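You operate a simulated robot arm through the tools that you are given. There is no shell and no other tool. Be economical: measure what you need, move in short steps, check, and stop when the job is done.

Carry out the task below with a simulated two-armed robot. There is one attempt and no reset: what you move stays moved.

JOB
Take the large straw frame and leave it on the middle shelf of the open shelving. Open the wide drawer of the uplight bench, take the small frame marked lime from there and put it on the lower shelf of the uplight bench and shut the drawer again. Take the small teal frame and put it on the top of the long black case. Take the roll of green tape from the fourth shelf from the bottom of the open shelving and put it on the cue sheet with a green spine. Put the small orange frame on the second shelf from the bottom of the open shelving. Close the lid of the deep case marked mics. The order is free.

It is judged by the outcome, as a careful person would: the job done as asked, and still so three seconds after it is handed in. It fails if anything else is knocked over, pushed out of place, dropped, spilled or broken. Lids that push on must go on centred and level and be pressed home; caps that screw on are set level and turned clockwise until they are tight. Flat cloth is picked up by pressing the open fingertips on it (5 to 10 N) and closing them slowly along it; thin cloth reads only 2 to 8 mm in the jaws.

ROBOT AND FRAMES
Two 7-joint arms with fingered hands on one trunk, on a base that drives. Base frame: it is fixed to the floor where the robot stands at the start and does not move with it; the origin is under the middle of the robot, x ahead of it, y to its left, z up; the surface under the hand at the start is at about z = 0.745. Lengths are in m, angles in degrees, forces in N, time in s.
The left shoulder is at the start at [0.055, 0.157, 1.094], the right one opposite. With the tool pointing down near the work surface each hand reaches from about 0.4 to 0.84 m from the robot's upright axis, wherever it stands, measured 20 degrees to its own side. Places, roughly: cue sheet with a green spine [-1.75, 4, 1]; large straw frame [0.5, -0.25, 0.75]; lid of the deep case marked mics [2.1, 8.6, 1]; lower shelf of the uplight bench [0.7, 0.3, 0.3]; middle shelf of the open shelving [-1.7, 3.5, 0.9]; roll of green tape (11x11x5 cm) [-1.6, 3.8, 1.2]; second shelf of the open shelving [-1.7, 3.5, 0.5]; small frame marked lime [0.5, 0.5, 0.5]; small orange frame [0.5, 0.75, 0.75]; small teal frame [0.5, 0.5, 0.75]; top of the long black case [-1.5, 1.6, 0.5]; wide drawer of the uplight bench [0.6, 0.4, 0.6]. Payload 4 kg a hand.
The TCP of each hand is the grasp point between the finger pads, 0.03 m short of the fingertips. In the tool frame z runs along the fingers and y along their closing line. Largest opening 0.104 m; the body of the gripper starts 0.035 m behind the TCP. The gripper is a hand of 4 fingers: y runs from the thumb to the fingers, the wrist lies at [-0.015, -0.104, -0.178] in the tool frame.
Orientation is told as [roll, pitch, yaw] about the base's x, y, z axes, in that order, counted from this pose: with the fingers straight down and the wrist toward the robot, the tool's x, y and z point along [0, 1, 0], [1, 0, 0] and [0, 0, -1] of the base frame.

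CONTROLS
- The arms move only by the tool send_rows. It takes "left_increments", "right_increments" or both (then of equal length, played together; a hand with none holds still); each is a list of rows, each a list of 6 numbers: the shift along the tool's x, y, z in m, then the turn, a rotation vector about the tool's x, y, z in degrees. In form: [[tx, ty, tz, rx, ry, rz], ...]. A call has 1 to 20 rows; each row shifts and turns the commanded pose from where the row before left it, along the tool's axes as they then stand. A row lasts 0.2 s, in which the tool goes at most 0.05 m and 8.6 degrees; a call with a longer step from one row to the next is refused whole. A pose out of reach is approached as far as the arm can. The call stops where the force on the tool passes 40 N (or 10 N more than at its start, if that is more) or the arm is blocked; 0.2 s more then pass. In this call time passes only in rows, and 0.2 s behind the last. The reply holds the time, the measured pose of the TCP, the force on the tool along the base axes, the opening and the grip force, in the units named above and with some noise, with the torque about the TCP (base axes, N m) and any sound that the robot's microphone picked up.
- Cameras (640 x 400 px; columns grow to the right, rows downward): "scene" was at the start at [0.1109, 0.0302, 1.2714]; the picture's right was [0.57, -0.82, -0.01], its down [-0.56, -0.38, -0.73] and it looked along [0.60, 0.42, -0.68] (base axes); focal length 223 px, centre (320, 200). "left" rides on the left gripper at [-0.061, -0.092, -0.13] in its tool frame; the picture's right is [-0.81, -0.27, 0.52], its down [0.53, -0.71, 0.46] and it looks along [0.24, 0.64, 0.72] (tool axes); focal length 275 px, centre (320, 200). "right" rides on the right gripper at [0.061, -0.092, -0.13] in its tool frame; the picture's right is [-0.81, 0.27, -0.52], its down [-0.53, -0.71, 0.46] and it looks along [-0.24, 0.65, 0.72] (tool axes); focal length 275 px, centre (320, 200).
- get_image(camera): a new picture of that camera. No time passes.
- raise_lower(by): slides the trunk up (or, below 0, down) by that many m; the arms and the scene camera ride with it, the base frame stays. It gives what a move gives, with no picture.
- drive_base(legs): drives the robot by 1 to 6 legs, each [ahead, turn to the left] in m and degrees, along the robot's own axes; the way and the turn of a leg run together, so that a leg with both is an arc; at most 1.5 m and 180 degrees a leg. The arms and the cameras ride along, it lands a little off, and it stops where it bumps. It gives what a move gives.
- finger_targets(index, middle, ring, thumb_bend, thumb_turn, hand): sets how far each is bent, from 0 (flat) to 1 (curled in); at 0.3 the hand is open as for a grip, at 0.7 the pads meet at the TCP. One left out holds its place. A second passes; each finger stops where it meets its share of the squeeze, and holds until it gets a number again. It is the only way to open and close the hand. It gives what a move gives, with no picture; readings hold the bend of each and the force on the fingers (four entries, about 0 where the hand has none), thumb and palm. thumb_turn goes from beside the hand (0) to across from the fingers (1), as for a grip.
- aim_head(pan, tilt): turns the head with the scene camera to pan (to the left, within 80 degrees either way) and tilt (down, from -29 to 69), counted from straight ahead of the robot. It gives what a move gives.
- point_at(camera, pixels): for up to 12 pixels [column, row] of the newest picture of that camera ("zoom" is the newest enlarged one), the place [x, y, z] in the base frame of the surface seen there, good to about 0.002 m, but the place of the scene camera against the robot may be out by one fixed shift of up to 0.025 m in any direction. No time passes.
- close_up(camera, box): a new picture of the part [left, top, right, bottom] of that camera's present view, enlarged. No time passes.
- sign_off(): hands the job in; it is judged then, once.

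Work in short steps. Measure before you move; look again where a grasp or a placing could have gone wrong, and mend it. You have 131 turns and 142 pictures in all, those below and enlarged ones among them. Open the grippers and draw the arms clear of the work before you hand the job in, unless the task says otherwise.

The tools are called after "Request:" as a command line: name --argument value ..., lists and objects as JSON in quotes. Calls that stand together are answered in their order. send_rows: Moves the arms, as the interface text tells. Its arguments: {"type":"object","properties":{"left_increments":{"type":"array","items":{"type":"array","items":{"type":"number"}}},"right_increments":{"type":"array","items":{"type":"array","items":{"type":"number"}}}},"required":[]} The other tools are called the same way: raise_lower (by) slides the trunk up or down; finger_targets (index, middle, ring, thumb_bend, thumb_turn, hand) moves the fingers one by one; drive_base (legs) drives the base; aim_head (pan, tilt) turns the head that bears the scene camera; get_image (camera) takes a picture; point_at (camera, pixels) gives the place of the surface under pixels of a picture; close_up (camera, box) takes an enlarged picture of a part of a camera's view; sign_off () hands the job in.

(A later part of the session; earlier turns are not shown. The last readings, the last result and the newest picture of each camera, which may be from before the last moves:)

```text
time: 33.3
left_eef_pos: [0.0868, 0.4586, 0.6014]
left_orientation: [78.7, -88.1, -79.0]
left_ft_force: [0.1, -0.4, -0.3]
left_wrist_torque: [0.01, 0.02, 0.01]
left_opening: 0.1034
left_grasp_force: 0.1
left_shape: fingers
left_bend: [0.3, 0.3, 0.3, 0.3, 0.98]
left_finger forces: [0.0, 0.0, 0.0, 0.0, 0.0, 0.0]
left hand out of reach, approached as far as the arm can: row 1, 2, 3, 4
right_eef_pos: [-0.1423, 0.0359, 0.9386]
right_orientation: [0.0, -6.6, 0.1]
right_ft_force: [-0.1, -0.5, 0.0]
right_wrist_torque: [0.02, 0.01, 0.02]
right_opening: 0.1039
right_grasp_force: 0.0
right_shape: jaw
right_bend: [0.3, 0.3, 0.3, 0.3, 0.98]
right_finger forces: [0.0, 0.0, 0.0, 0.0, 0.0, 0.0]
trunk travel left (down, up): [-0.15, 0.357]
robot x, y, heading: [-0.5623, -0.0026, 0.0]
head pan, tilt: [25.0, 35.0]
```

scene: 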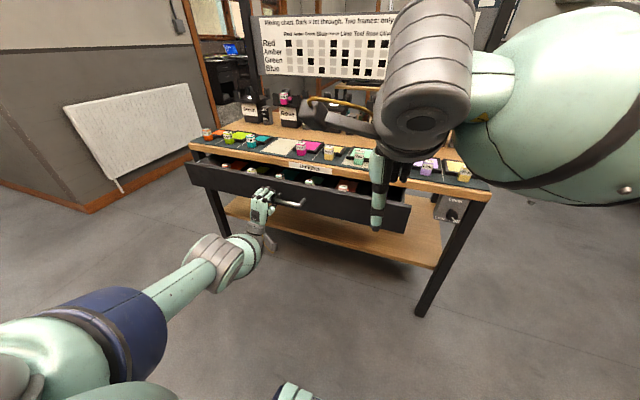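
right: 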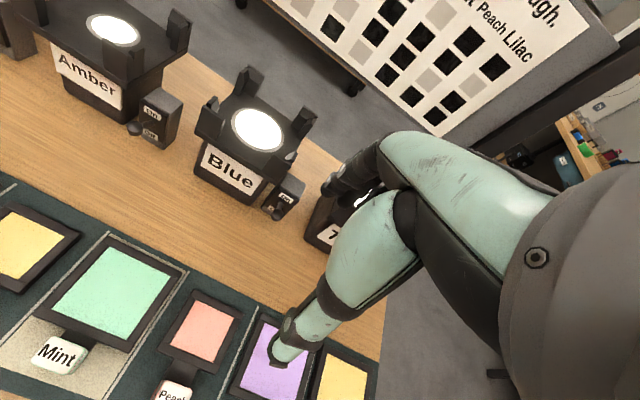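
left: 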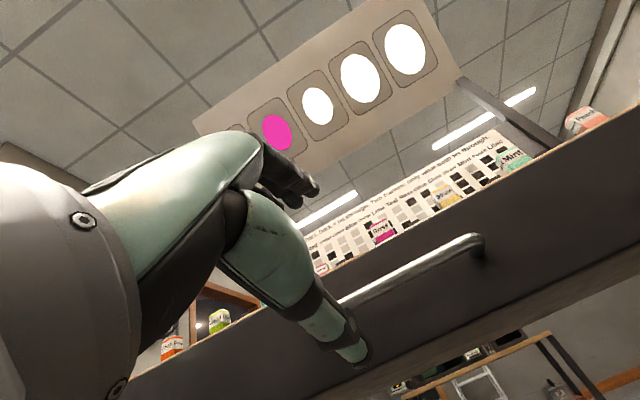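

The level pose is at a wrist limit when close in. Use a hand tilted mostly downward (pitch −25°) instead: rotate while rising in front of the drawer.

Request:
send_rows --left_increments '[[0, 0.018, 0, 8.25, 0, 0], [0, 0.0178, -0.0026, 8.25, 0, 0], [0, 0.0173, -0.0051, 8.25, 0, 0], [0, 0.0163, -0.0075, 8.25, 0, 0], [0, 0.0151, -0.0098, 8.25, 0, 0], [0, 0.0135, -0.0119, 8.25, 0, 0], [0, 0.0117, -0.0137, 8.25, 0, 0], [0, 0.0096, -0.0152, 8.25, 0, 0]]'

Request:
finger_targets --hand "left" --index 0.5 --middle 0.5 --ring 0.5 --thumb_bend 0.3

Request:
get_image --camera "left"

```text
time: 35.1
left_eef_pos: [0.2125, 0.5301, 0.6526]
left_orientation: [2.1, -23.1, -1.0]
left_ft_force: [-0.2, 0.0, -0.8]
left_wrist_torque: [0.01, 0.02, 0.03]
left_opening: 0.1032
left_grasp_force: 0.1
left_shape: fingers
left_bend: [0.3, 0.3, 0.3, 0.3, 0.98]
left_finger forces: [0.0, 0.0, 0.1, 0.0, 0.0, 0.0]
left hand out of reach, approached as far as the arm can: row 1, 2, 3, 4, 5, 6, 7
right_eef_pos: [-0.1422, 0.0354, 0.9383]
right_orientation: [0.0, -6.7, 0.0]
right_ft_force: [0.4, -0.1, -0.3]
right_wrist_torque: [0.01, -0.01, 0.01]
right_opening: 0.1042
right_grasp_force: 0.2
right_shape: jaw
right_bend: [0.3, 0.3, 0.3, 0.3, 0.98]
right_finger forces: [0.0, 0.0, 0.0, 0.0, 0.0, 0.1]
trunk travel left (down, up): [-0.15, 0.357]
robot x, y, heading: [-0.5632, -0.0013, -0.0]
head pan, tilt: [25.0, 35.0]
```

```text
time: 36.1
left_eef_pos: [0.2125, 0.5297, 0.6501]
left_orientation: [1.9, -23.1, -1.1]
left_ft_force: [-0.7, 0.0, -0.1]
left_wrist_torque: [0.02, 0.0, -0.02]
left_opening: 0.078
left_grasp_force: 0.1
left_shape: fingers
left_bend: [0.5, 0.5, 0.5, 0.3, 0.98]
left_finger forces: [0.0, 0.1, 0.0, 0.1, 0.0, 0.1]
right_eef_pos: [-0.1424, 0.0366, 0.9379]
right_orientation: [0.0, -6.7, 0.1]
right_ft_force: [-0.5, 0.4, 0.2]
right_wrist_torque: [0.0, 0.01, 0.03]
right_opening: 0.1039
right_grasp_force: 0.1
right_shape: jaw
right_bend: [0.3, 0.3, 0.3, 0.3, 0.98]
right_finger forces: [0.0, 0.0, 0.1, 0.0, 0.0, 0.0]
trunk travel left (down, up): [-0.15, 0.357]
robot x, y, heading: [-0.5646, -0.003, -0.0]
head pan, tilt: [25.0, 35.0]
```

```text
116 pictures are left
```

left: 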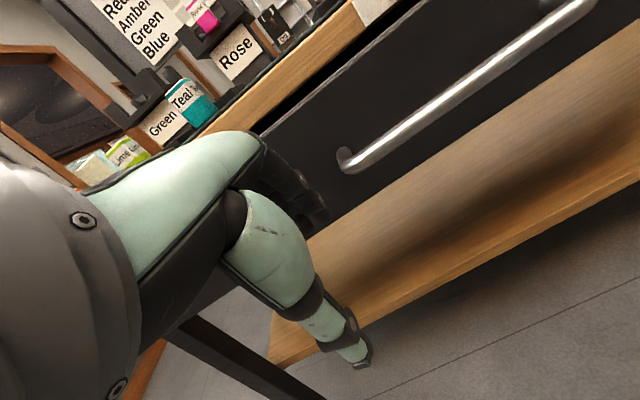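

Pose is clean now. Measure bar and drawer front in this view.

Request:
point_at --camera "left" --pixels '[[352, 163], [400, 128], [450, 95], [530, 40], [330, 100], [400, 60], [300, 130]]'

```text
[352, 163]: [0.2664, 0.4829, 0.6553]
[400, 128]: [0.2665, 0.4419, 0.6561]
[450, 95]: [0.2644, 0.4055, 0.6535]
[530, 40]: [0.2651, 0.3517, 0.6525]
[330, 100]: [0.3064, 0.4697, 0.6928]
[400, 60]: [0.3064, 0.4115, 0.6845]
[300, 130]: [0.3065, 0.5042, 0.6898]
```

Bar at x 0.267, face 0.3065. Rise and retract the hand, then drive 0.12 m forward for better reach.

Request:
send_rows --left_increments '[[0, -0.012, -0.026, 0, 0, 0], [0, -0.012, -0.026, 0, 0, 0], [-0.03, -0.012, -0.026, 0, 0, 0], [-0.03, -0.012, -0.026, 0, 0, 0], [-0.035, -0.012, -0.026, 0, 0, 0], [-0.035, 0, 0, 0, 0, 0]]'

Request:
drive_base --legs '[[0.12, 0]]'

```text
time: 37.5
left_eef_pos: [0.1931, 0.4519, 0.7054]
left_orientation: [-0.3, -24.3, -2.2]
left_ft_force: [-3.8, 4.2, -7.7]
left_wrist_torque: [-0.35, -0.62, -0.19]
left_opening: 0.0777
left_grasp_force: 0.0
left_shape: fingers
left_bend: [0.5, 0.5, 0.5, 0.3, 0.97]
left_finger forces: [0.1, 0.0, 0.0, 0.0, 0.0, 0.1]
left hand out of reach, approached as far as the arm can: row 1, 2, 3, 4, 5, 6
right_eef_pos: [-0.1426, 0.0313, 0.9401]
right_orientation: [0.0, -6.7, -0.3]
right_ft_force: [-1.2, -1.0, -0.2]
right_wrist_torque: [0.05, -0.01, 0.03]
right_opening: 0.1041
right_grasp_force: 0.1
right_shape: jaw
right_bend: [0.3, 0.3, 0.3, 0.3, 0.98]
right_finger forces: [0.0, 0.1, 0.0, 0.1, 0.0, 0.0]
trunk travel left (down, up): [-0.15, 0.357]
robot x, y, heading: [-0.5614, -0.0013, 0.0]
head pan, tilt: [25.0, 35.0]
```

```text
time: 38.7
left_eef_pos: [0.3116, 0.4598, 0.6937]
left_orientation: [0.9, -23.1, -2.8]
left_ft_force: [1.7, -1.1, -0.8]
left_wrist_torque: [-0.01, 0.01, 0.0]
left_opening: 0.0777
left_grasp_force: 0.0
left_shape: fingers
left_bend: [0.5, 0.5, 0.5, 0.3, 0.97]
left_finger forces: [0.1, 0.0, 0.1, 0.1, 0.0, 0.0]
right_eef_pos: [-0.02, 0.0352, 0.9374]
right_orientation: [0.1, -6.5, 0.0]
right_ft_force: [0.1, 0.0, -0.1]
right_wrist_torque: [-0.01, 0.02, 0.0]
right_opening: 0.1038
right_grasp_force: 0.0
right_shape: jaw
right_bend: [0.3, 0.3, 0.3, 0.3, 0.98]
right_finger forces: [0.1, 0.0, 0.1, 0.0, 0.1, 0.0]
trunk travel left (down, up): [-0.15, 0.357]
robot x, y, heading: [-0.4389, -0.001, 0.1]
head pan, tilt: [25.0, 35.0]
```

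Arm keeps reporting out of reach even for easy poses; look at its posture.

Request:
aim_head --pan 35 --tilt 45

Request:
get_image --camera "scene"

Request:
get_image --camera "left"

Request:
get_image --camera "right"

```text
time: 39.5
left_eef_pos: [0.304, 0.4627, 0.7048]
left_orientation: [1.0, -23.9, -2.8]
left_ft_force: [0.0, 0.8, 0.0]
left_wrist_torque: [-0.02, 0.02, 0.0]
left_opening: 0.0776
left_grasp_force: 0.0
left_shape: fingers
left_bend: [0.5, 0.5, 0.5, 0.3, 0.97]
left_finger forces: [0.1, 0.0, 0.1, 0.1, 0.0, 0.1]
right_eef_pos: [-0.0347, 0.0392, 0.9423]
right_orientation: [1.1, -7.3, 0.8]
right_ft_force: [0.1, -0.3, 0.2]
right_wrist_torque: [-0.02, 0.01, -0.02]
right_opening: 0.1037
right_grasp_force: 0.0
right_shape: jaw
right_bend: [0.3, 0.3, 0.3, 0.3, 0.98]
right_finger forces: [0.0, 0.0, 0.1, 0.0, 0.0, 0.1]
trunk travel left (down, up): [-0.15, 0.357]
robot x, y, heading: [-0.4432, -0.0009, -0.2]
head pan, tilt: [35.0, 45.0]
```

```text
115 pictures are left
```

scene: 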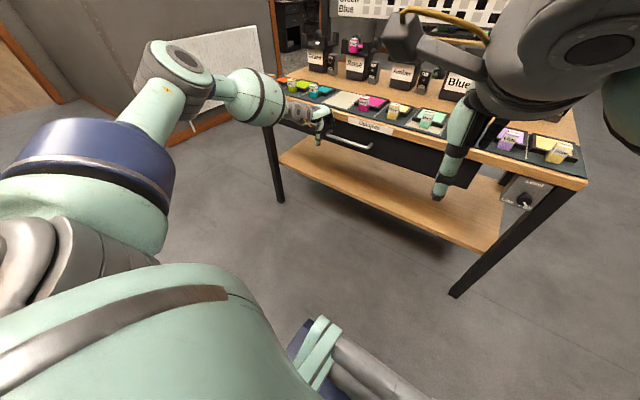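

```text
114 pictures are left
```

left: 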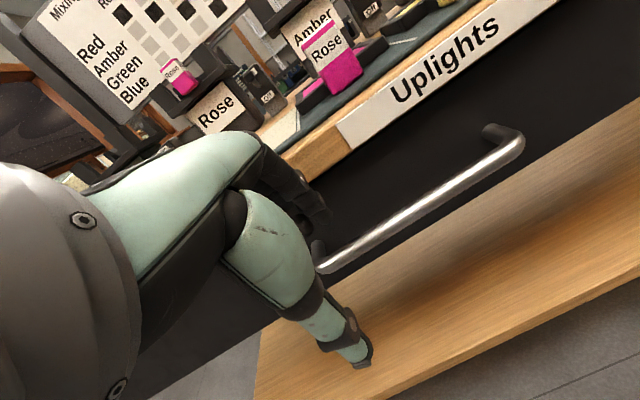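

```text
113 pictures are left
```

right: 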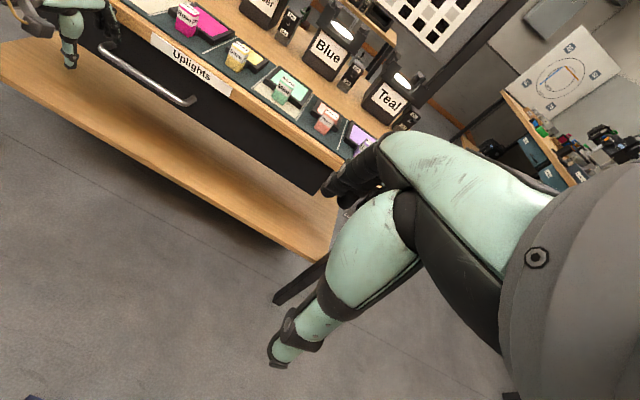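

The drawer got pushed shut again, harmlessly. Bring the left arm back to a posture like the starting one to reset its configuration.

Request:
send_rows --left_increments '[[0, -0.0249, -0.0302, 8, 0, 0], [0, -0.0288, -0.0264, 8, 0, 0], [0, -0.0323, -0.0222, 8, 0, 0], [0, -0.035, -0.0175, 0, 0, 0], [0, -0.035, -0.0175, 0, 0, 0], [0, -0.035, -0.0175, 0, 0, 0], [0, -0.035, -0.0175, 0, 0, 0], [0, -0.035, -0.0175, 0, 0, 0], [0, -0.035, -0.0175, 0, 0, 0], [0, -0.035, -0.0175, 0, 0, 0]]'

Request:
get_image --camera "scene"

```text
time: 41.6
left_eef_pos: [0.0461, 0.6074, 0.8765]
left_orientation: [0.7, 0.0, -2.6]
left_ft_force: [0.1, -0.8, -0.4]
left_wrist_torque: [0.0, -0.02, 0.01]
left_opening: 0.078
left_grasp_force: 0.1
left_shape: fingers
left_bend: [0.5, 0.5, 0.5, 0.3, 0.97]
left_finger forces: [0.0, 0.1, 0.1, 0.1, 0.0, 0.0]
left hand out of reach, approached as far as the arm can: row 1, 2, 3, 4, 5, 6, 7, 8, 9, 10
right_eef_pos: [-0.0334, 0.0395, 0.9428]
right_orientation: [0.8, -7.3, 0.8]
right_ft_force: [0.0, 0.1, -0.7]
right_wrist_torque: [-0.04, -0.01, 0.0]
right_opening: 0.1036
right_grasp_force: 0.0
right_shape: jaw
right_bend: [0.3, 0.3, 0.3, 0.3, 0.98]
right_finger forces: [0.1, 0.1, 0.0, 0.0, 0.1, 0.1]
trunk travel left (down, up): [-0.15, 0.357]
robot x, y, heading: [-0.4432, -0.0002, -0.2]
head pan, tilt: [35.0, 45.0]
```

```text
112 pictures are left
```

scene: 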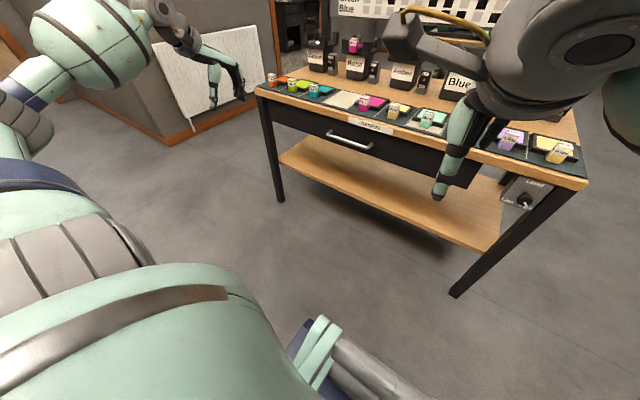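

Posture still biased outward (y 0.607). Try raising and moving inwards in small steps.

Request:
send_rows --left_increments '[[0, 0.02, -0.03, 0, 0, 0], [0, 0.02, -0.03, 0, 0, 0], [0, 0.01, -0.03, 0, 0, 0], [-0.02, 0, -0.03, 0, 0, 0], [-0.02, 0, -0.03, 0, 0, 0], [-0.02, 0, 0, 0, 0, 0], [-0.02, 0, 0, 0, 0, 0], [-0.02, 0, 0, 0, 0, 0]]'

```text
time: 43.5
left_eef_pos: [0.1163, 0.5356, 1.0383]
left_orientation: [0.9, 0.1, -2.6]
left_ft_force: [0.8, 0.7, -0.2]
left_wrist_torque: [0.0, 0.0, 0.03]
left_opening: 0.0777
left_grasp_force: 0.1
left_shape: fingers
left_bend: [0.5, 0.5, 0.5, 0.3, 0.98]
left_finger forces: [0.0, 0.1, 0.0, 0.1, 0.0, 0.0]
left hand out of reach, approached as far as the arm can: row 6, 7, 8
right_eef_pos: [-0.0336, 0.0408, 0.943]
right_orientation: [0.9, -7.3, 0.9]
right_ft_force: [-0.9, -0.2, 0.1]
right_wrist_torque: [-0.01, -0.03, -0.02]
right_opening: 0.1037
right_grasp_force: 0.0
right_shape: jaw
right_bend: [0.3, 0.3, 0.3, 0.3, 0.98]
right_finger forces: [0.0, 0.0, 0.1, 0.1, 0.0, 0.0]
trunk travel left (down, up): [-0.15, 0.357]
robot x, y, heading: [-0.4408, -0.0006, 0.1]
head pan, tilt: [35.0, 45.0]
```

Up/forward moves obey; inward is limited, likely by a wrist joint. Test yawing the hand with the inward move.

Request:
send_rows --left_increments '[[0, 0, 0, 0, 0, 8], [0, 0, 0, 0, 0, 8], [0, 0, 0, 0, 0, 8], [-0.02, 0, 0, 0, 0, 0], [-0.02, 0, 0, 0, 0, 0], [-0.02, 0, 0, 0, 0, 0]]'

Request:
get_image --camera "scene"

```text
time: 44.9
left_eef_pos: [0.0878, 0.4798, 1.0357]
left_orientation: [0.7, 0.4, -26.4]
left_ft_force: [0.4, 0.3, 0.0]
left_wrist_torque: [0.02, 0.04, 0.0]
left_opening: 0.0778
left_grasp_force: 0.1
left_shape: fingers
left_bend: [0.5, 0.5, 0.5, 0.3, 0.98]
left_finger forces: [0.1, 0.1, 0.1, 0.1, 0.0, 0.0]
right_eef_pos: [-0.0337, 0.0413, 0.9428]
right_orientation: [0.9, -7.2, 0.9]
right_ft_force: [-0.6, 0.4, -0.1]
right_wrist_torque: [0.03, -0.06, -0.01]
right_opening: 0.1037
right_grasp_force: 0.1
right_shape: jaw
right_bend: [0.3, 0.3, 0.3, 0.3, 0.98]
right_finger forces: [0.1, 0.1, 0.0, 0.0, 0.1, 0.0]
trunk travel left (down, up): [-0.15, 0.357]
robot x, y, heading: [-0.4381, -0.0063, 0.1]
head pan, tilt: [35.0, 45.0]
```

```text
111 pictures are left
```

scene: 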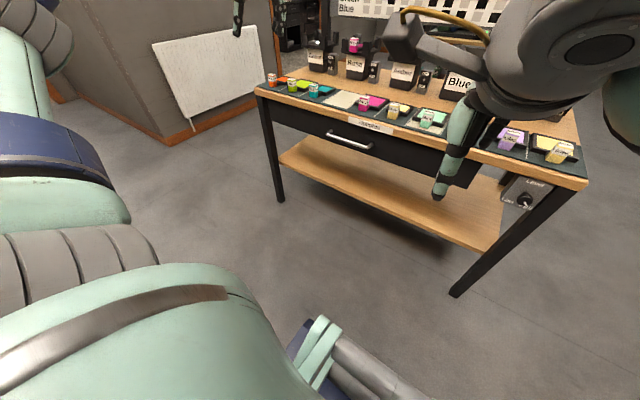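

Yawing frees it: the wrist limit is in yaw. So turn the base 15° left so that the hand's natural yaw squares with the drawer, and move closer.

Request:
drive_base --legs '[[0.13, 0], [0, 18]]'

Request:
get_image --camera "left"

```text
time: 47.3
left_eef_pos: [0.0452, 0.6225, 1.0359]
left_orientation: [0.8, 0.3, -8.4]
left_ft_force: [-0.7, -0.4, 0.6]
left_wrist_torque: [0.01, -0.01, 0.02]
left_opening: 0.0777
left_grasp_force: 0.2
left_shape: fingers
left_bend: [0.5, 0.5, 0.5, 0.3, 0.98]
left_finger forces: [0.1, 0.0, 0.0, 0.0, 0.0, 0.0]
right_eef_pos: [0.067, 0.1612, 0.9432]
right_orientation: [0.1, -7.4, 18.1]
right_ft_force: [0.7, -0.6, 0.1]
right_wrist_torque: [-0.01, 0.01, 0.02]
right_opening: 0.1039
right_grasp_force: 0.0
right_shape: jaw
right_bend: [0.3, 0.3, 0.3, 0.3, 0.98]
right_finger forces: [0.0, 0.0, 0.0, 0.0, 0.1, 0.1]
trunk travel left (down, up): [-0.15, 0.357]
robot x, y, heading: [-0.3131, -0.0044, 17.9]
head pan, tilt: [35.0, 45.0]
```

```text
110 pictures are left
```

left: 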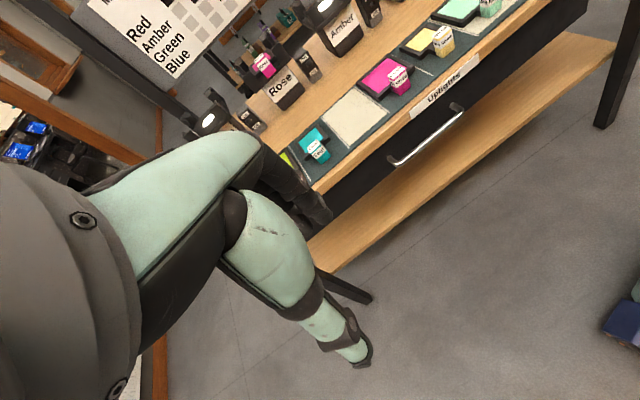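

Move the hand to just above and before the bar, keeping fingers down.

Request:
send_rows --left_increments '[[-0.0178, 0.0233, 0.0285, 0, 0, 0], [-0.0178, 0.0233, 0.0285, 0, 0, 0], [-0.0178, 0.0233, 0.0285, 0, 0, 0], [-0.0178, 0.0233, 0.0285, 0, 0, 0], [-0.0178, 0.0233, 0.0285, 0, 0, 0], [-0.0178, 0.0233, 0.0285, 0, 0, 0], [-0.0178, 0.0233, 0.0285, 0, 0, 0], [-0.0178, 0.0233, 0.0285, 0, 0, 0], [-0.0178, 0.0233, 0.0285, 0, 0, 0], [-0.0178, 0.0233, 0.0285, 0, 0, 0]]'

Request:
get_image --camera "left"

```text
time: 49.5
left_eef_pos: [0.2596, 0.4443, 0.7529]
left_orientation: [0.9, -0.1, -8.6]
left_ft_force: [0.9, -0.5, 0.6]
left_wrist_torque: [0.0, 0.01, 0.0]
left_opening: 0.0776
left_grasp_force: 0.0
left_shape: fingers
left_bend: [0.5, 0.5, 0.5, 0.3, 0.98]
left_finger forces: [0.1, 0.1, 0.0, 0.0, 0.1, 0.0]
left hand out of reach, approached as far as the arm can: row 7, 8, 9, 10
right_eef_pos: [0.0568, 0.1592, 0.9469]
right_orientation: [0.4, -8.0, 18.4]
right_ft_force: [-0.6, 0.1, 0.9]
right_wrist_torque: [0.0, 0.02, -0.01]
right_opening: 0.1038
right_grasp_force: 0.0
right_shape: jaw
right_bend: [0.3, 0.3, 0.3, 0.3, 0.98]
right_finger forces: [0.0, 0.1, 0.0, 0.1, 0.0, 0.1]
trunk travel left (down, up): [-0.15, 0.357]
robot x, y, heading: [-0.3108, -0.0057, 17.9]
head pan, tilt: [35.0, 45.0]
```

```text
109 pictures are left
```

left: 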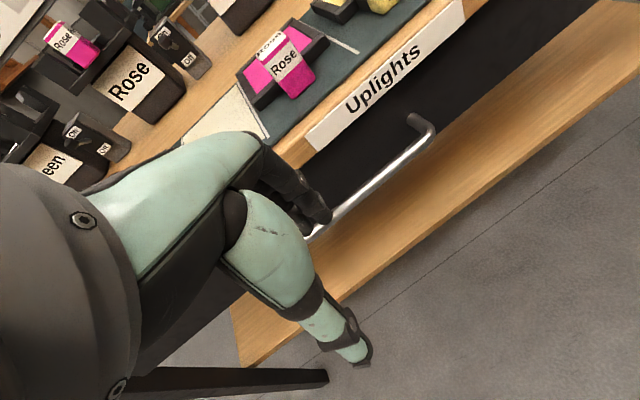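

Hand is over the bar's left part (y 0.444), which is usable. Measure the bar here.

Request:
point_at --camera "left" --pixels '[[330, 225], [370, 190], [420, 145], [410, 180], [370, 150]]'

```text
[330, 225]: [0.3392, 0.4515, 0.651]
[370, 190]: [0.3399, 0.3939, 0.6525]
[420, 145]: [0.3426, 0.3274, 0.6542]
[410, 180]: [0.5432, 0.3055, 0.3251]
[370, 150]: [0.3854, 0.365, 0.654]
```

Tilt to −28° and move to 8 cm before the bar along the approach line.

Request:
send_rows --left_increments '[[-0.002, 0.0085, 0.008, -7, 0, 0], [-0.002, 0.0085, 0.009, -7, 0, 0], [-0.002, 0.0078, 0.01, -7, 0, 0], [-0.002, 0.006, 0.011, -7, 0, 0]]'

Request:
get_image --camera "left"

```text
time: 50.5
left_eef_pos: [0.2995, 0.4373, 0.7258]
left_orientation: [1.3, -28.2, -8.7]
left_ft_force: [0.1, 1.1, 0.8]
left_wrist_torque: [0.02, 0.01, 0.04]
left_opening: 0.0779
left_grasp_force: 0.1
left_shape: fingers
left_bend: [0.5, 0.5, 0.5, 0.3, 0.98]
left_finger forces: [0.1, 0.0, 0.0, 0.0, 0.1, 0.0]
left hand out of reach, approached as far as the arm can: row 1
right_eef_pos: [0.0556, 0.1593, 0.9476]
right_orientation: [0.3, -8.0, 18.6]
right_ft_force: [0.8, 0.2, -0.5]
right_wrist_torque: [-0.06, 0.0, 0.01]
right_opening: 0.104
right_grasp_force: 0.1
right_shape: jaw
right_bend: [0.3, 0.3, 0.3, 0.3, 0.98]
right_finger forces: [0.1, 0.0, 0.0, 0.0, 0.0, 0.0]
trunk travel left (down, up): [-0.15, 0.357]
robot x, y, heading: [-0.3084, -0.0019, 17.7]
head pan, tilt: [35.0, 45.0]
```

```text
108 pictures are left
```

left: 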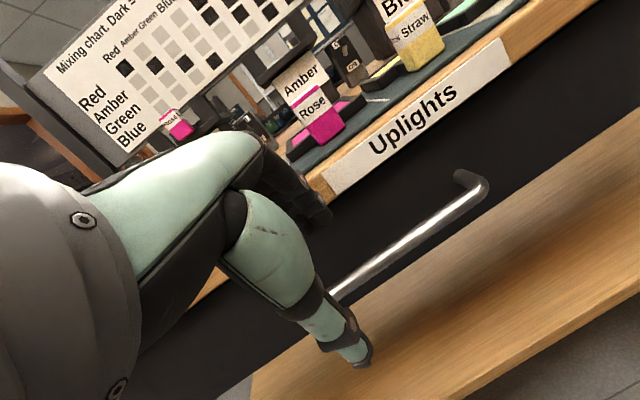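

On line: advance 0.078 m along the tool, then close.

Request:
send_rows --left_increments '[[0, 0, 0.02, 0, 0, 0], [0, 0, 0.02, 0, 0, 0], [0, 0, 0.02, 0, 0, 0], [0, 0, 0.018, 0, 0, 0]]'

Request:
finger_targets --hand "left" --index 0.75 --middle 0.75 --ring 0.75 --thumb_bend 0.7

Request:
get_image --camera "left"

```text
time: 51.5
left_eef_pos: [0.3358, 0.4304, 0.6591]
left_orientation: [1.3, -28.2, -9.0]
left_ft_force: [-12.0, 0.3, -0.4]
left_wrist_torque: [0.01, -0.08, 0.18]
left_opening: 0.0776
left_grasp_force: 5.3
left_shape: fingers
left_bend: [0.5, 0.55, 0.54, 0.3, 0.98]
left_finger forces: [0.0, 7.4, 4.3, 0.1, 0.0, 0.0]
right_eef_pos: [0.0543, 0.1579, 0.9479]
right_orientation: [0.3, -8.3, 18.4]
right_ft_force: [0.3, -0.5, -0.1]
right_wrist_torque: [-0.01, -0.01, 0.02]
right_opening: 0.1037
right_grasp_force: 0.1
right_shape: jaw
right_bend: [0.3, 0.3, 0.3, 0.3, 0.98]
right_finger forces: [0.0, 0.0, 0.0, 0.1, 0.0, 0.1]
trunk travel left (down, up): [-0.15, 0.357]
robot x, y, heading: [-0.3137, -0.0044, 18.1]
head pan, tilt: [35.0, 45.0]
```

```text
time: 52.5
left_eef_pos: [0.3369, 0.4286, 0.6568]
left_orientation: [1.2, -28.0, -8.9]
left_ft_force: [0.4, -3.8, -10.0]
left_wrist_torque: [-0.07, -0.25, -0.04]
left_opening: 0.0
left_grasp_force: 13.7
left_shape: fingers
left_bend: [0.74, 0.74, 0.74, 0.67, 1.0]
left_finger forces: [3.9, 17.4, 3.3, 0.0, 2.8, 0.0]
right_eef_pos: [0.0562, 0.1589, 0.9473]
right_orientation: [0.4, -8.0, 18.6]
right_ft_force: [0.2, 0.1, -0.3]
right_wrist_torque: [0.03, 0.0, -0.01]
right_opening: 0.104
right_grasp_force: 0.0
right_shape: jaw
right_bend: [0.3, 0.3, 0.3, 0.3, 0.98]
right_finger forces: [0.1, 0.1, 0.0, 0.0, 0.0, 0.0]
trunk travel left (down, up): [-0.15, 0.357]
robot x, y, heading: [-0.3081, -0.005, 17.9]
head pan, tilt: [35.0, 45.0]
```

```text
107 pictures are left
```

left: 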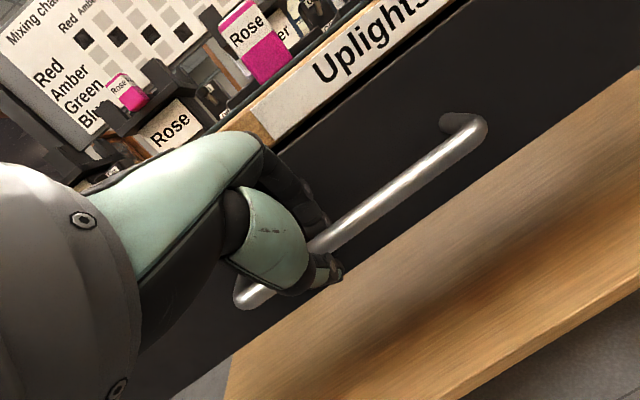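

Hooked. Pull straight along −x with the arm in small rows.

Request:
send_rows --left_increments '[[-0.0031, -0.0174, -0.0093, 0, 0, 0], [-0.0031, -0.0174, -0.0093, 0, 0, 0], [-0.0031, -0.0174, -0.0093, 0, 0, 0], [-0.0031, -0.0174, -0.0093, 0, 0, 0], [-0.0031, -0.0174, -0.0093, 0, 0, 0]]'

Request:
get_image --camera "left"

```text
time: 53.7
left_eef_pos: [0.2337, 0.4298, 0.6578]
left_orientation: [1.2, -28.1, -8.9]
left_ft_force: [-2.8, -7.5, -13.5]
left_wrist_torque: [-0.08, -0.38, -0.1]
left_opening: 0.0
left_grasp_force: 15.9
left_shape: fingers
left_bend: [0.74, 0.73, 0.74, 0.67, 1.0]
left_finger forces: [4.3, 19.2, 3.3, 0.1, 3.9, 0.1]
right_eef_pos: [0.0558, 0.1595, 0.9477]
right_orientation: [0.4, -8.1, 18.6]
right_ft_force: [0.0, 0.0, 0.3]
right_wrist_torque: [0.01, -0.02, 0.0]
right_opening: 0.104
right_grasp_force: 0.0
right_shape: jaw
right_bend: [0.3, 0.3, 0.3, 0.3, 0.98]
right_finger forces: [0.0, 0.1, 0.1, 0.0, 0.1, 0.1]
trunk travel left (down, up): [-0.15, 0.357]
robot x, y, heading: [-0.3083, -0.0037, 18.0]
head pan, tilt: [35.0, 45.0]
```

```text
106 pictures are left
```

left: 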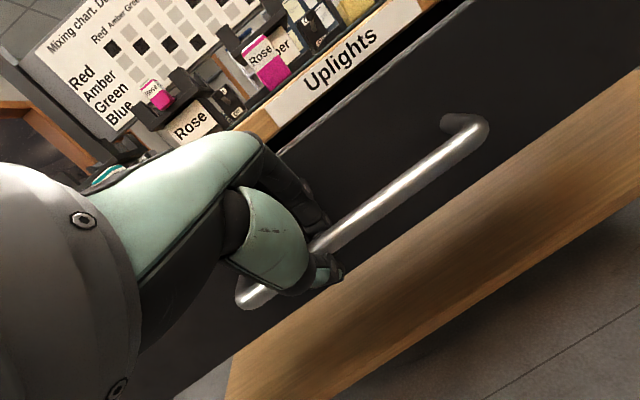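

Works perfectly; drawer is open 0.10. Pull 0.12 m more.

Request:
send_rows --left_increments '[[-0.0031, -0.0174, -0.0093, 0, 0, 0], [-0.0031, -0.0174, -0.0093, 0, 0, 0], [-0.0031, -0.0174, -0.0093, 0, 0, 0], [-0.0031, -0.0174, -0.0093, 0, 0, 0], [-0.0031, -0.0174, -0.0093, 0, 0, 0], [-0.0031, -0.0174, -0.0093, 0, 0, 0]]'

Request:
get_image --camera "scene"

```text
time: 55.1
left_eef_pos: [0.117, 0.4276, 0.6577]
left_orientation: [1.3, -28.1, -8.8]
left_ft_force: [-3.0, 8.1, -15.0]
left_wrist_torque: [-0.13, -0.47, 0.15]
left_opening: 0.0008
left_grasp_force: 16.8
left_shape: fingers
left_bend: [0.74, 0.73, 0.74, 0.67, 1.0]
left_finger forces: [5.1, 21.6, 3.5, 0.1, 3.9, 0.1]
right_eef_pos: [0.056, 0.1595, 0.9466]
right_orientation: [0.3, -8.0, 18.5]
right_ft_force: [0.1, 0.5, 0.1]
right_wrist_torque: [0.01, 0.01, -0.02]
right_opening: 0.1038
right_grasp_force: 0.1
right_shape: jaw
right_bend: [0.3, 0.3, 0.3, 0.3, 0.98]
right_finger forces: [0.0, 0.0, 0.0, 0.0, 0.1, 0.0]
trunk travel left (down, up): [-0.15, 0.357]
robot x, y, heading: [-0.3055, -0.0045, 18.2]
head pan, tilt: [35.0, 45.0]
```

```text
105 pictures are left
```

scene: 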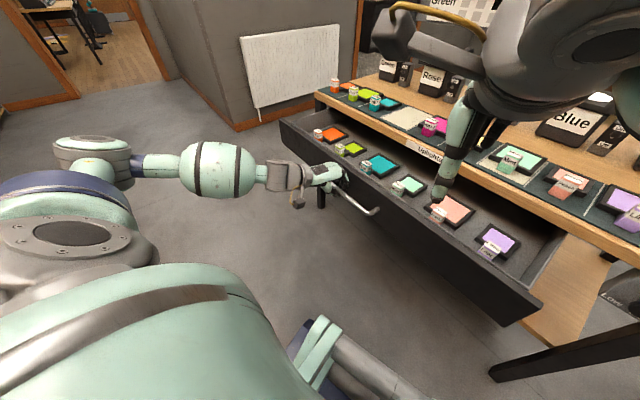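

Drawer is well open. Zoom on its contents to identify lime.

Request:
close_up --camera "scene" --box '[280, 100, 440, 200]'

Request:
point_at --camera "zoom" --pixels '[[238, 188], [242, 205], [285, 197], [350, 262], [260, 230], [190, 165], [310, 185], [60, 100], [240, 250]]'

```text
4.00 times, centred on (360, 150) of scene
```

zoom: 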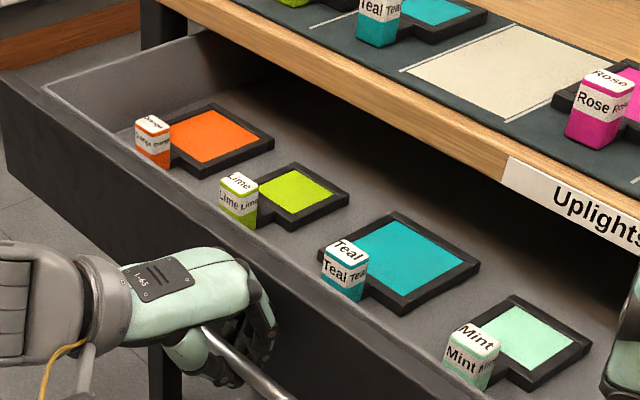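

```text
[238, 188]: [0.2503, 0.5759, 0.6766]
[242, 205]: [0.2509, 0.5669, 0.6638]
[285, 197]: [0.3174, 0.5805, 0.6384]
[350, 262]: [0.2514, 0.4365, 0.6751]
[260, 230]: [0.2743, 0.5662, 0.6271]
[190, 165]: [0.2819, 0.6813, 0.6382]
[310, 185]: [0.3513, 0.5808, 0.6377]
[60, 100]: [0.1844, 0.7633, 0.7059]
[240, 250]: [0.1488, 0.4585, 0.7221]
```

Lime is the second in the drawer, handle near (0.253, 0.589), top ≈0.66. Release the bar (fingers to 0.5) and draw back along the tool.

Request:
finger_targets --hand "left" --index 0.5 --middle 0.5 --ring 0.5 --thumb_bend 0.3

Request:
send_rows --left_increments '[[0, 0, -0.02, 0, 0, 0], [0, 0, -0.02, 0, 0, 0], [0, 0, -0.02, 0, 0, 0], [0, 0, -0.03, 7, 0, 0], [0, 0, -0.03, 7, 0, 0], [0, 0, -0.03, 7, 0, 0], [0, 0, -0.02, 7, 0, 0]]'

Request:
get_image --camera "left"

```text
time: 56.1
left_eef_pos: [0.1179, 0.4253, 0.6599]
left_orientation: [1.3, -28.3, -8.9]
left_ft_force: [0.7, -0.2, 2.3]
left_wrist_torque: [-0.05, -0.05, 0.0]
left_opening: 0.0797
left_grasp_force: 1.5
left_shape: fingers
left_bend: [0.48, 0.5, 0.5, 0.3, 0.98]
left_finger forces: [1.7, 0.2, 0.1, 0.0, 0.0, 0.0]
right_eef_pos: [0.0543, 0.1577, 0.9476]
right_orientation: [0.5, -8.0, 18.4]
right_ft_force: [0.1, 0.5, -0.1]
right_wrist_torque: [-0.01, -0.02, 0.01]
right_opening: 0.1039
right_grasp_force: 0.1
right_shape: jaw
right_bend: [0.3, 0.3, 0.3, 0.3, 0.98]
right_finger forces: [0.1, 0.0, 0.0, 0.0, 0.0, 0.0]
trunk travel left (down, up): [-0.15, 0.357]
robot x, y, heading: [-0.3094, -0.0036, 17.9]
head pan, tilt: [35.0, 45.0]
```

```text
time: 57.7
left_eef_pos: [0.0547, 0.4331, 0.8145]
left_orientation: [1.1, -0.1, -8.4]
left_ft_force: [0.6, -0.1, -0.2]
left_wrist_torque: [-0.01, -0.01, 0.02]
left_opening: 0.0778
left_grasp_force: 0.1
left_shape: fingers
left_bend: [0.5, 0.5, 0.5, 0.3, 0.98]
left_finger forces: [0.0, 0.0, 0.1, 0.0, 0.0, 0.1]
right_eef_pos: [0.0569, 0.1579, 0.9466]
right_orientation: [0.4, -8.1, 18.4]
right_ft_force: [-0.3, 0.0, -0.3]
right_wrist_torque: [0.0, 0.01, 0.0]
right_opening: 0.1037
right_grasp_force: 0.0
right_shape: jaw
right_bend: [0.3, 0.3, 0.3, 0.3, 0.98]
right_finger forces: [0.1, 0.0, 0.0, 0.0, 0.0, 0.1]
trunk travel left (down, up): [-0.15, 0.357]
robot x, y, heading: [-0.3059, -0.0025, 18.0]
head pan, tilt: [35.0, 45.0]
```

```text
103 pictures are left
```

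left: 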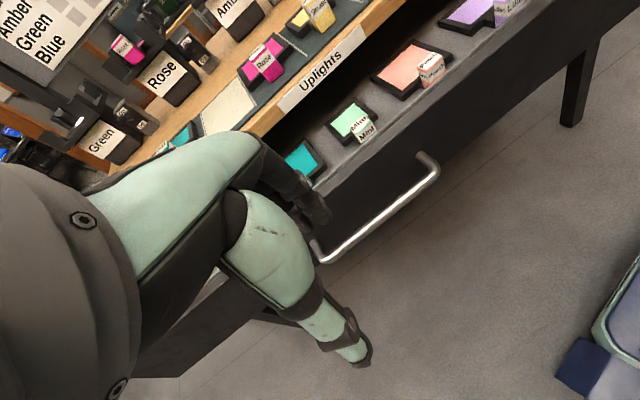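

Move above the lime handle's left side at z 0.82 and look.

Request:
send_rows --left_increments '[[0.034, 0.0193, 0, 0, 0, 0], [0.034, 0.0193, 0, 0, 0, 0], [0.034, 0.0193, 0, 0, 0, 0], [0.034, 0.0193, 0, 0, 0, 0], [0.034, 0.0193, 0, 0, 0, 0], [0.034, 0.0193, 0, 0, 0, 0]]'

Request:
get_image --camera "left"

Request:
get_image --camera "scene"

```text
time: 59.1
left_eef_pos: [0.1993, 0.6167, 0.816]
left_orientation: [1.1, 0.0, -8.5]
left_ft_force: [0.0, -0.3, -0.2]
left_wrist_torque: [0.0, 0.02, 0.03]
left_opening: 0.0779
left_grasp_force: 0.1
left_shape: fingers
left_bend: [0.5, 0.5, 0.5, 0.3, 0.98]
left_finger forces: [0.2, 0.0, 0.0, 0.0, 0.0, 0.0]
right_eef_pos: [0.0566, 0.1587, 0.9479]
right_orientation: [0.4, -8.0, 18.5]
right_ft_force: [0.1, -0.2, 0.2]
right_wrist_torque: [0.03, 0.0, 0.0]
right_opening: 0.104
right_grasp_force: 0.1
right_shape: jaw
right_bend: [0.3, 0.3, 0.3, 0.3, 0.98]
right_finger forces: [0.0, 0.1, 0.0, 0.0, 0.0, 0.1]
trunk travel left (down, up): [-0.15, 0.357]
robot x, y, heading: [-0.3093, -0.0038, 18.3]
head pan, tilt: [35.0, 45.0]
```

```text
102 pictures are left
```

left: 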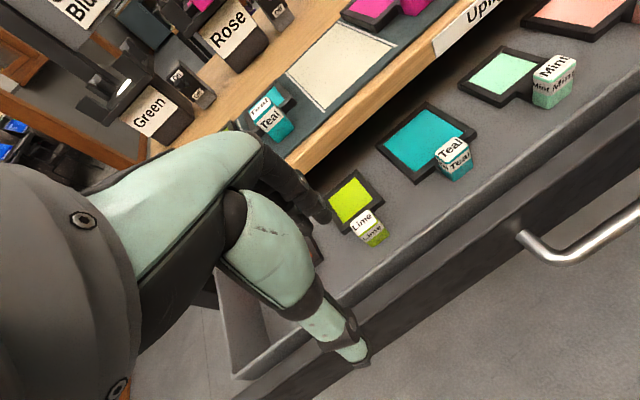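

```text
101 pictures are left
```

scene: 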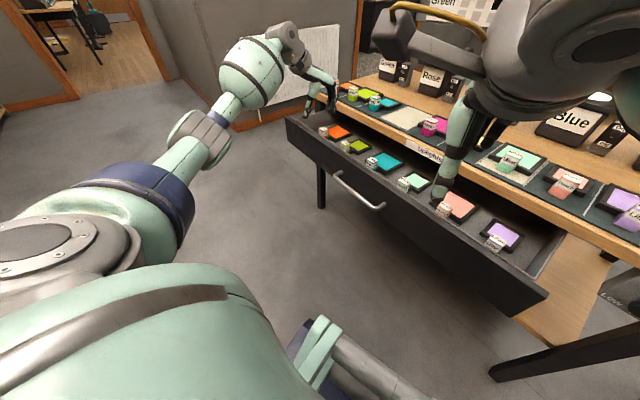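

Lime is visible at (365,225) in the left view. Measure its handle closely.

Request:
close_up --camera "left" --box '[320, 160, 400, 260]'

Request:
point_at --camera "left" --pixels '[[362, 220], [352, 222], [369, 212], [374, 232], [366, 236], [350, 200], [330, 190], [350, 172], [380, 205], [400, 230], [385, 262]]'

```text
4.00 times, centred on (360, 210) of left
```

zoom: 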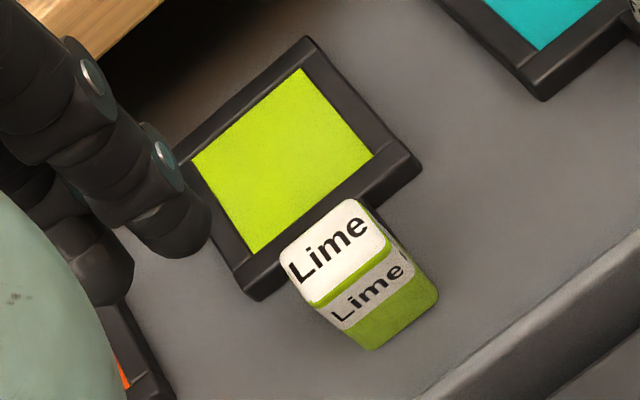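

```text
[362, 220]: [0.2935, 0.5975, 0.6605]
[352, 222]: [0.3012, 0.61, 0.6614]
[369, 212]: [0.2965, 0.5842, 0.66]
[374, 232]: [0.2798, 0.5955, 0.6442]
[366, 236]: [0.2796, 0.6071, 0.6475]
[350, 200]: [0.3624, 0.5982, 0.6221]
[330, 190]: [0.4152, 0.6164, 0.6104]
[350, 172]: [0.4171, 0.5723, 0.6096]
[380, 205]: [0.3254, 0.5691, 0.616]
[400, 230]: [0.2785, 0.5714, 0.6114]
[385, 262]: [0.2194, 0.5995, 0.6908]
```

Handle centre (0.294, 0.597), top 0.6605. Set the fingers partly closed and go over it, then down.

Request:
finger_targets --hand "left" --index 0.45 --middle 0.45 --ring 0.45 --thumb_bend 0.45

Request:
send_rows --left_increments '[[-0.0015, 0.024, 0, 0, 0, -3], [-0.0015, 0.024, 0, 0, 0, -3], [-0.0015, 0.024, 0, 0, 0, -2.5], [-0.0055, 0.024, 0, 0, 0, 0], [0, 0, 0.035, 0, 0, 0], [0, 0, 0.035, 0, 0, 0]]'

Request:
get_image --camera "left"

```text
time: 60.1
left_eef_pos: [0.1988, 0.6166, 0.8172]
left_orientation: [1.1, -0.2, -8.3]
left_ft_force: [0.7, 1.2, 0.7]
left_wrist_torque: [0.0, 0.0, 0.03]
left_opening: 0.065
left_grasp_force: 0.1
left_shape: fingers
left_bend: [0.45, 0.45, 0.45, 0.45, 0.99]
left_finger forces: [0.1, 0.1, 0.0, 0.1, 0.0, 0.0]
right_eef_pos: [0.0558, 0.1575, 0.9478]
right_orientation: [0.4, -8.1, 18.5]
right_ft_force: [-0.3, 0.2, 0.0]
right_wrist_torque: [-0.04, -0.02, 0.02]
right_opening: 0.1039
right_grasp_force: 0.1
right_shape: jaw
right_bend: [0.3, 0.3, 0.3, 0.3, 0.98]
right_finger forces: [0.1, 0.0, 0.1, 0.0, 0.0, 0.0]
trunk travel left (down, up): [-0.15, 0.357]
robot x, y, heading: [-0.3075, -0.0089, 18.3]
head pan, tilt: [35.0, 45.0]
```

```text
time: 61.5
left_eef_pos: [0.2952, 0.603, 0.7498]
left_orientation: [1.2, -0.2, 0.1]
left_ft_force: [0.3, -0.4, 0.8]
left_wrist_torque: [-0.02, 0.0, -0.03]
left_opening: 0.065
left_grasp_force: 0.1
left_shape: fingers
left_bend: [0.45, 0.45, 0.45, 0.45, 0.99]
left_finger forces: [0.0, 0.0, 0.1, 0.1, 0.0, 0.0]
right_eef_pos: [0.0562, 0.1591, 0.9475]
right_orientation: [0.4, -8.1, 18.4]
right_ft_force: [1.1, -0.9, 0.4]
right_wrist_torque: [0.02, 0.04, -0.04]
right_opening: 0.1039
right_grasp_force: 0.0
right_shape: jaw
right_bend: [0.3, 0.3, 0.3, 0.3, 0.98]
right_finger forces: [0.0, 0.0, 0.0, 0.0, 0.1, 0.0]
trunk travel left (down, up): [-0.15, 0.357]
robot x, y, heading: [-0.3084, -0.0059, 18.0]
head pan, tilt: [35.0, 45.0]
```

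```text
99 pictures are left
```

left: 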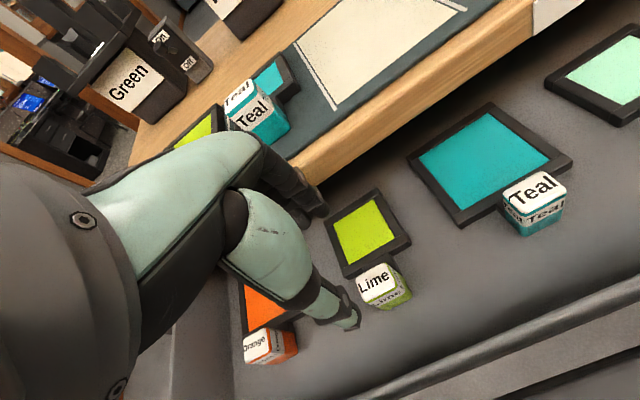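

Aligned over lime. Descend 0.092 m and close.

Request:
send_rows --left_increments '[[-0.006, 0, 0.025, 0, 0, 0], [0, 0, 0.025, 0, 0, 0], [0, 0, 0.022, 0, 0, 0], [0, 0, 0.02, 0, 0, 0]]'

Request:
finger_targets --hand "left" --index 0.7 --middle 0.7 --ring 0.7 --thumb_bend 0.7

Request:
get_image --camera "left"

```text
time: 62.5
left_eef_pos: [0.2989, 0.6041, 0.6578]
left_orientation: [1.1, -0.5, 0.0]
left_ft_force: [-1.1, 0.9, 4.0]
left_wrist_torque: [0.03, -0.14, 0.04]
left_opening: 0.0651
left_grasp_force: 2.4
left_shape: fingers
left_bend: [0.45, 0.45, 0.45, 0.45, 0.99]
left_finger forces: [0.1, 4.1, 0.0, 0.0, 0.0, 0.0]
right_eef_pos: [0.0557, 0.1572, 0.9484]
right_orientation: [0.4, -8.0, 18.5]
right_ft_force: [-0.1, -0.1, 0.2]
right_wrist_torque: [0.05, 0.02, 0.03]
right_opening: 0.1038
right_grasp_force: 0.1
right_shape: jaw
right_bend: [0.3, 0.3, 0.3, 0.3, 0.98]
right_finger forces: [0.0, 0.1, 0.0, 0.1, 0.1, 0.1]
trunk travel left (down, up): [-0.15, 0.357]
robot x, y, heading: [-0.3071, -0.0053, 17.8]
head pan, tilt: [35.0, 45.0]
```

```text
time: 63.5
left_eef_pos: [0.2981, 0.6034, 0.6567]
left_orientation: [1.1, -0.3, 0.1]
left_ft_force: [0.5, -0.7, 4.4]
left_wrist_torque: [0.0, -0.07, -0.04]
left_opening: 0.0205
left_grasp_force: 10.0
left_shape: fingers
left_bend: [0.64, 0.65, 0.7, 0.62, 1.0]
left_finger forces: [3.9, 8.2, 0.1, 0.0, 8.1, 0.1]
right_eef_pos: [0.0542, 0.1594, 0.9479]
right_orientation: [0.4, -8.0, 18.5]
right_ft_force: [-0.7, 0.5, 0.0]
right_wrist_torque: [0.02, 0.03, -0.01]
right_opening: 0.104
right_grasp_force: 0.0
right_shape: jaw
right_bend: [0.3, 0.3, 0.3, 0.3, 0.98]
right_finger forces: [0.0, 0.1, 0.1, 0.1, 0.0, 0.0]
trunk travel left (down, up): [-0.15, 0.357]
robot x, y, heading: [-0.3103, -0.0044, 17.7]
head pan, tilt: [35.0, 45.0]
```

```text
98 pictures are left
```

left: 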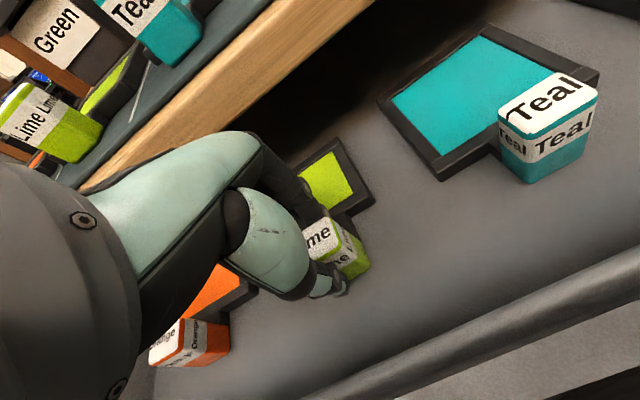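

Gripped (about 10 N). Tighten, lift 5.5 cm inside the drawer, then draw back 4 cm so the frame clears the bench edge (x 0.385) before rising.

Request:
finger_targets --hand "left" --index 0.8 --middle 0.8 --ring 0.7 --thumb_bend 0.75

Request:
send_rows --left_increments '[[0, 0, -0.02, 0, 0, 0], [0, 0, -0.02, 0, 0, 0], [0, 0, -0.015, 0, 0, 0], [0, -0.013, 0, 0, 0, 0], [0, -0.013, 0, 0, 0, 0], [0, -0.013, 0, 0, 0, 0]]'

Request:
get_image --camera "left"

```text
time: 64.5
left_eef_pos: [0.2979, 0.6039, 0.6561]
left_orientation: [1.0, -0.4, 0.1]
left_ft_force: [-0.2, 0.6, 0.2]
left_wrist_torque: [-0.04, 0.05, 0.0]
left_opening: 0.0192
left_grasp_force: 18.9
left_shape: fingers
left_bend: [0.73, 0.72, 0.7, 0.61, 1.0]
left_finger forces: [11.2, 8.5, 0.1, 0.1, 18.2, 0.0]
right_eef_pos: [0.0568, 0.157, 0.9475]
right_orientation: [0.3, -8.1, 18.6]
right_ft_force: [-0.3, 0.6, 0.4]
right_wrist_torque: [-0.01, 0.0, 0.03]
right_opening: 0.1039
right_grasp_force: 0.0
right_shape: jaw
right_bend: [0.3, 0.3, 0.3, 0.3, 0.98]
right_finger forces: [0.0, 0.1, 0.0, 0.0, 0.0, 0.1]
trunk travel left (down, up): [-0.15, 0.357]
robot x, y, heading: [-0.3108, -0.0052, 17.7]
head pan, tilt: [35.0, 45.0]
```

```text
time: 65.9
left_eef_pos: [0.2552, 0.5982, 0.713]
left_orientation: [1.0, -0.4, 0.3]
left_ft_force: [0.2, 0.0, -0.7]
left_wrist_torque: [0.04, 0.02, -0.05]
left_opening: 0.0191
left_grasp_force: 19.2
left_shape: fingers
left_bend: [0.73, 0.72, 0.7, 0.61, 1.0]
left_finger forces: [10.9, 8.7, 0.0, 0.0, 18.3, 0.1]
right_eef_pos: [0.055, 0.1577, 0.9485]
right_orientation: [0.4, -8.1, 18.5]
right_ft_force: [-0.5, -1.1, 0.1]
right_wrist_torque: [-0.01, 0.01, 0.01]
right_opening: 0.104
right_grasp_force: 0.1
right_shape: jaw
right_bend: [0.3, 0.3, 0.3, 0.3, 0.98]
right_finger forces: [0.1, 0.0, 0.1, 0.1, 0.1, 0.0]
trunk travel left (down, up): [-0.15, 0.357]
robot x, y, heading: [-0.3098, -0.0061, 17.8]
head pan, tilt: [35.0, 45.0]
```

```text
97 pictures are left
```

left: 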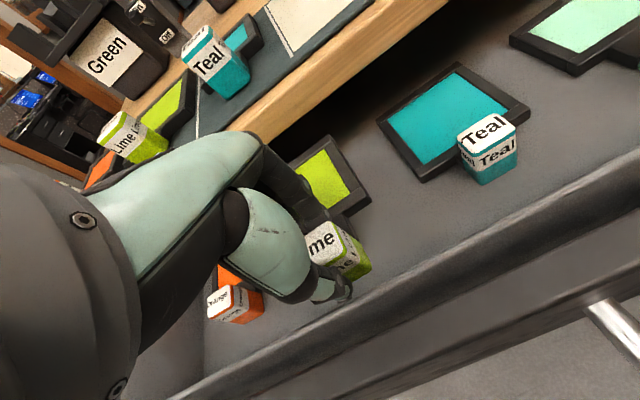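

Lime is held and follows. Rise clear of the drawer with a slight pull back.

Request:
send_rows --left_increments '[[0, -0.005, -0.02, 0, 0, 0], [0, -0.008, -0.03, 0, 0, 0], [0, -0.015, -0.03, 0, 0, 0], [0, -0.02, -0.03, 0, 0, 0], [0, -0.025, -0.03, 0, 0, 0], [0, -0.03, -0.03, 0, 0, 0]]'

Request:
get_image --camera "scene"

Request:
get_image --camera "right"

```text
time: 67.3
left_eef_pos: [0.1482, 0.594, 0.8801]
left_orientation: [1.1, -0.4, 0.1]
left_ft_force: [0.1, -0.6, -0.6]
left_wrist_torque: [-0.04, 0.01, -0.02]
left_opening: 0.0191
left_grasp_force: 19.1
left_shape: fingers
left_bend: [0.73, 0.72, 0.7, 0.61, 1.0]
left_finger forces: [10.6, 8.6, 0.1, 0.0, 18.3, 0.1]
right_eef_pos: [0.0552, 0.1584, 0.9486]
right_orientation: [0.3, -8.1, 18.6]
right_ft_force: [-0.8, -0.4, 1.1]
right_wrist_torque: [0.0, -0.03, 0.01]
right_opening: 0.1035
right_grasp_force: 0.0
right_shape: jaw
right_bend: [0.3, 0.3, 0.3, 0.3, 0.98]
right_finger forces: [0.1, 0.0, 0.0, 0.1, 0.0, 0.0]
trunk travel left (down, up): [-0.15, 0.357]
robot x, y, heading: [-0.308, -0.0057, 18.1]
head pan, tilt: [35.0, 45.0]
```

```text
96 pictures are left
```

scene: 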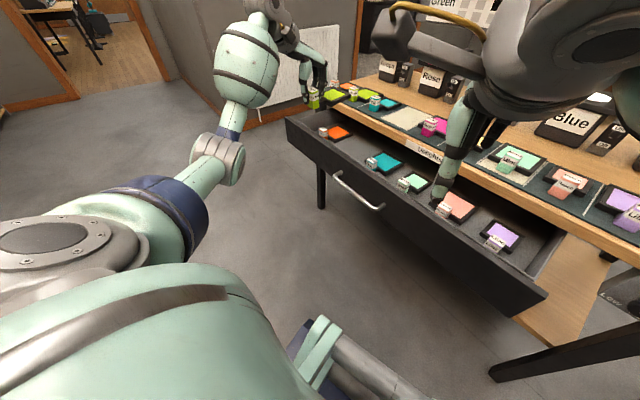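

```text
95 pictures are left
```

right: 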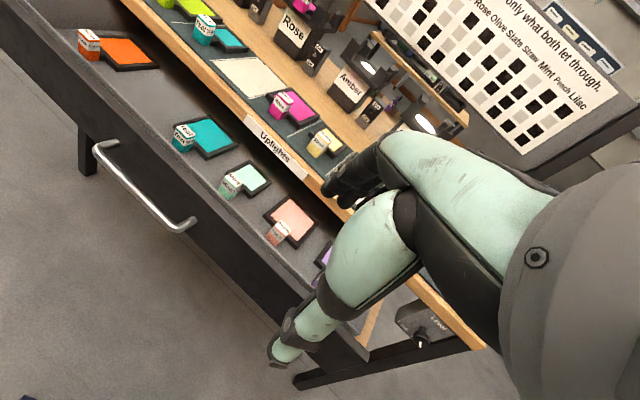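

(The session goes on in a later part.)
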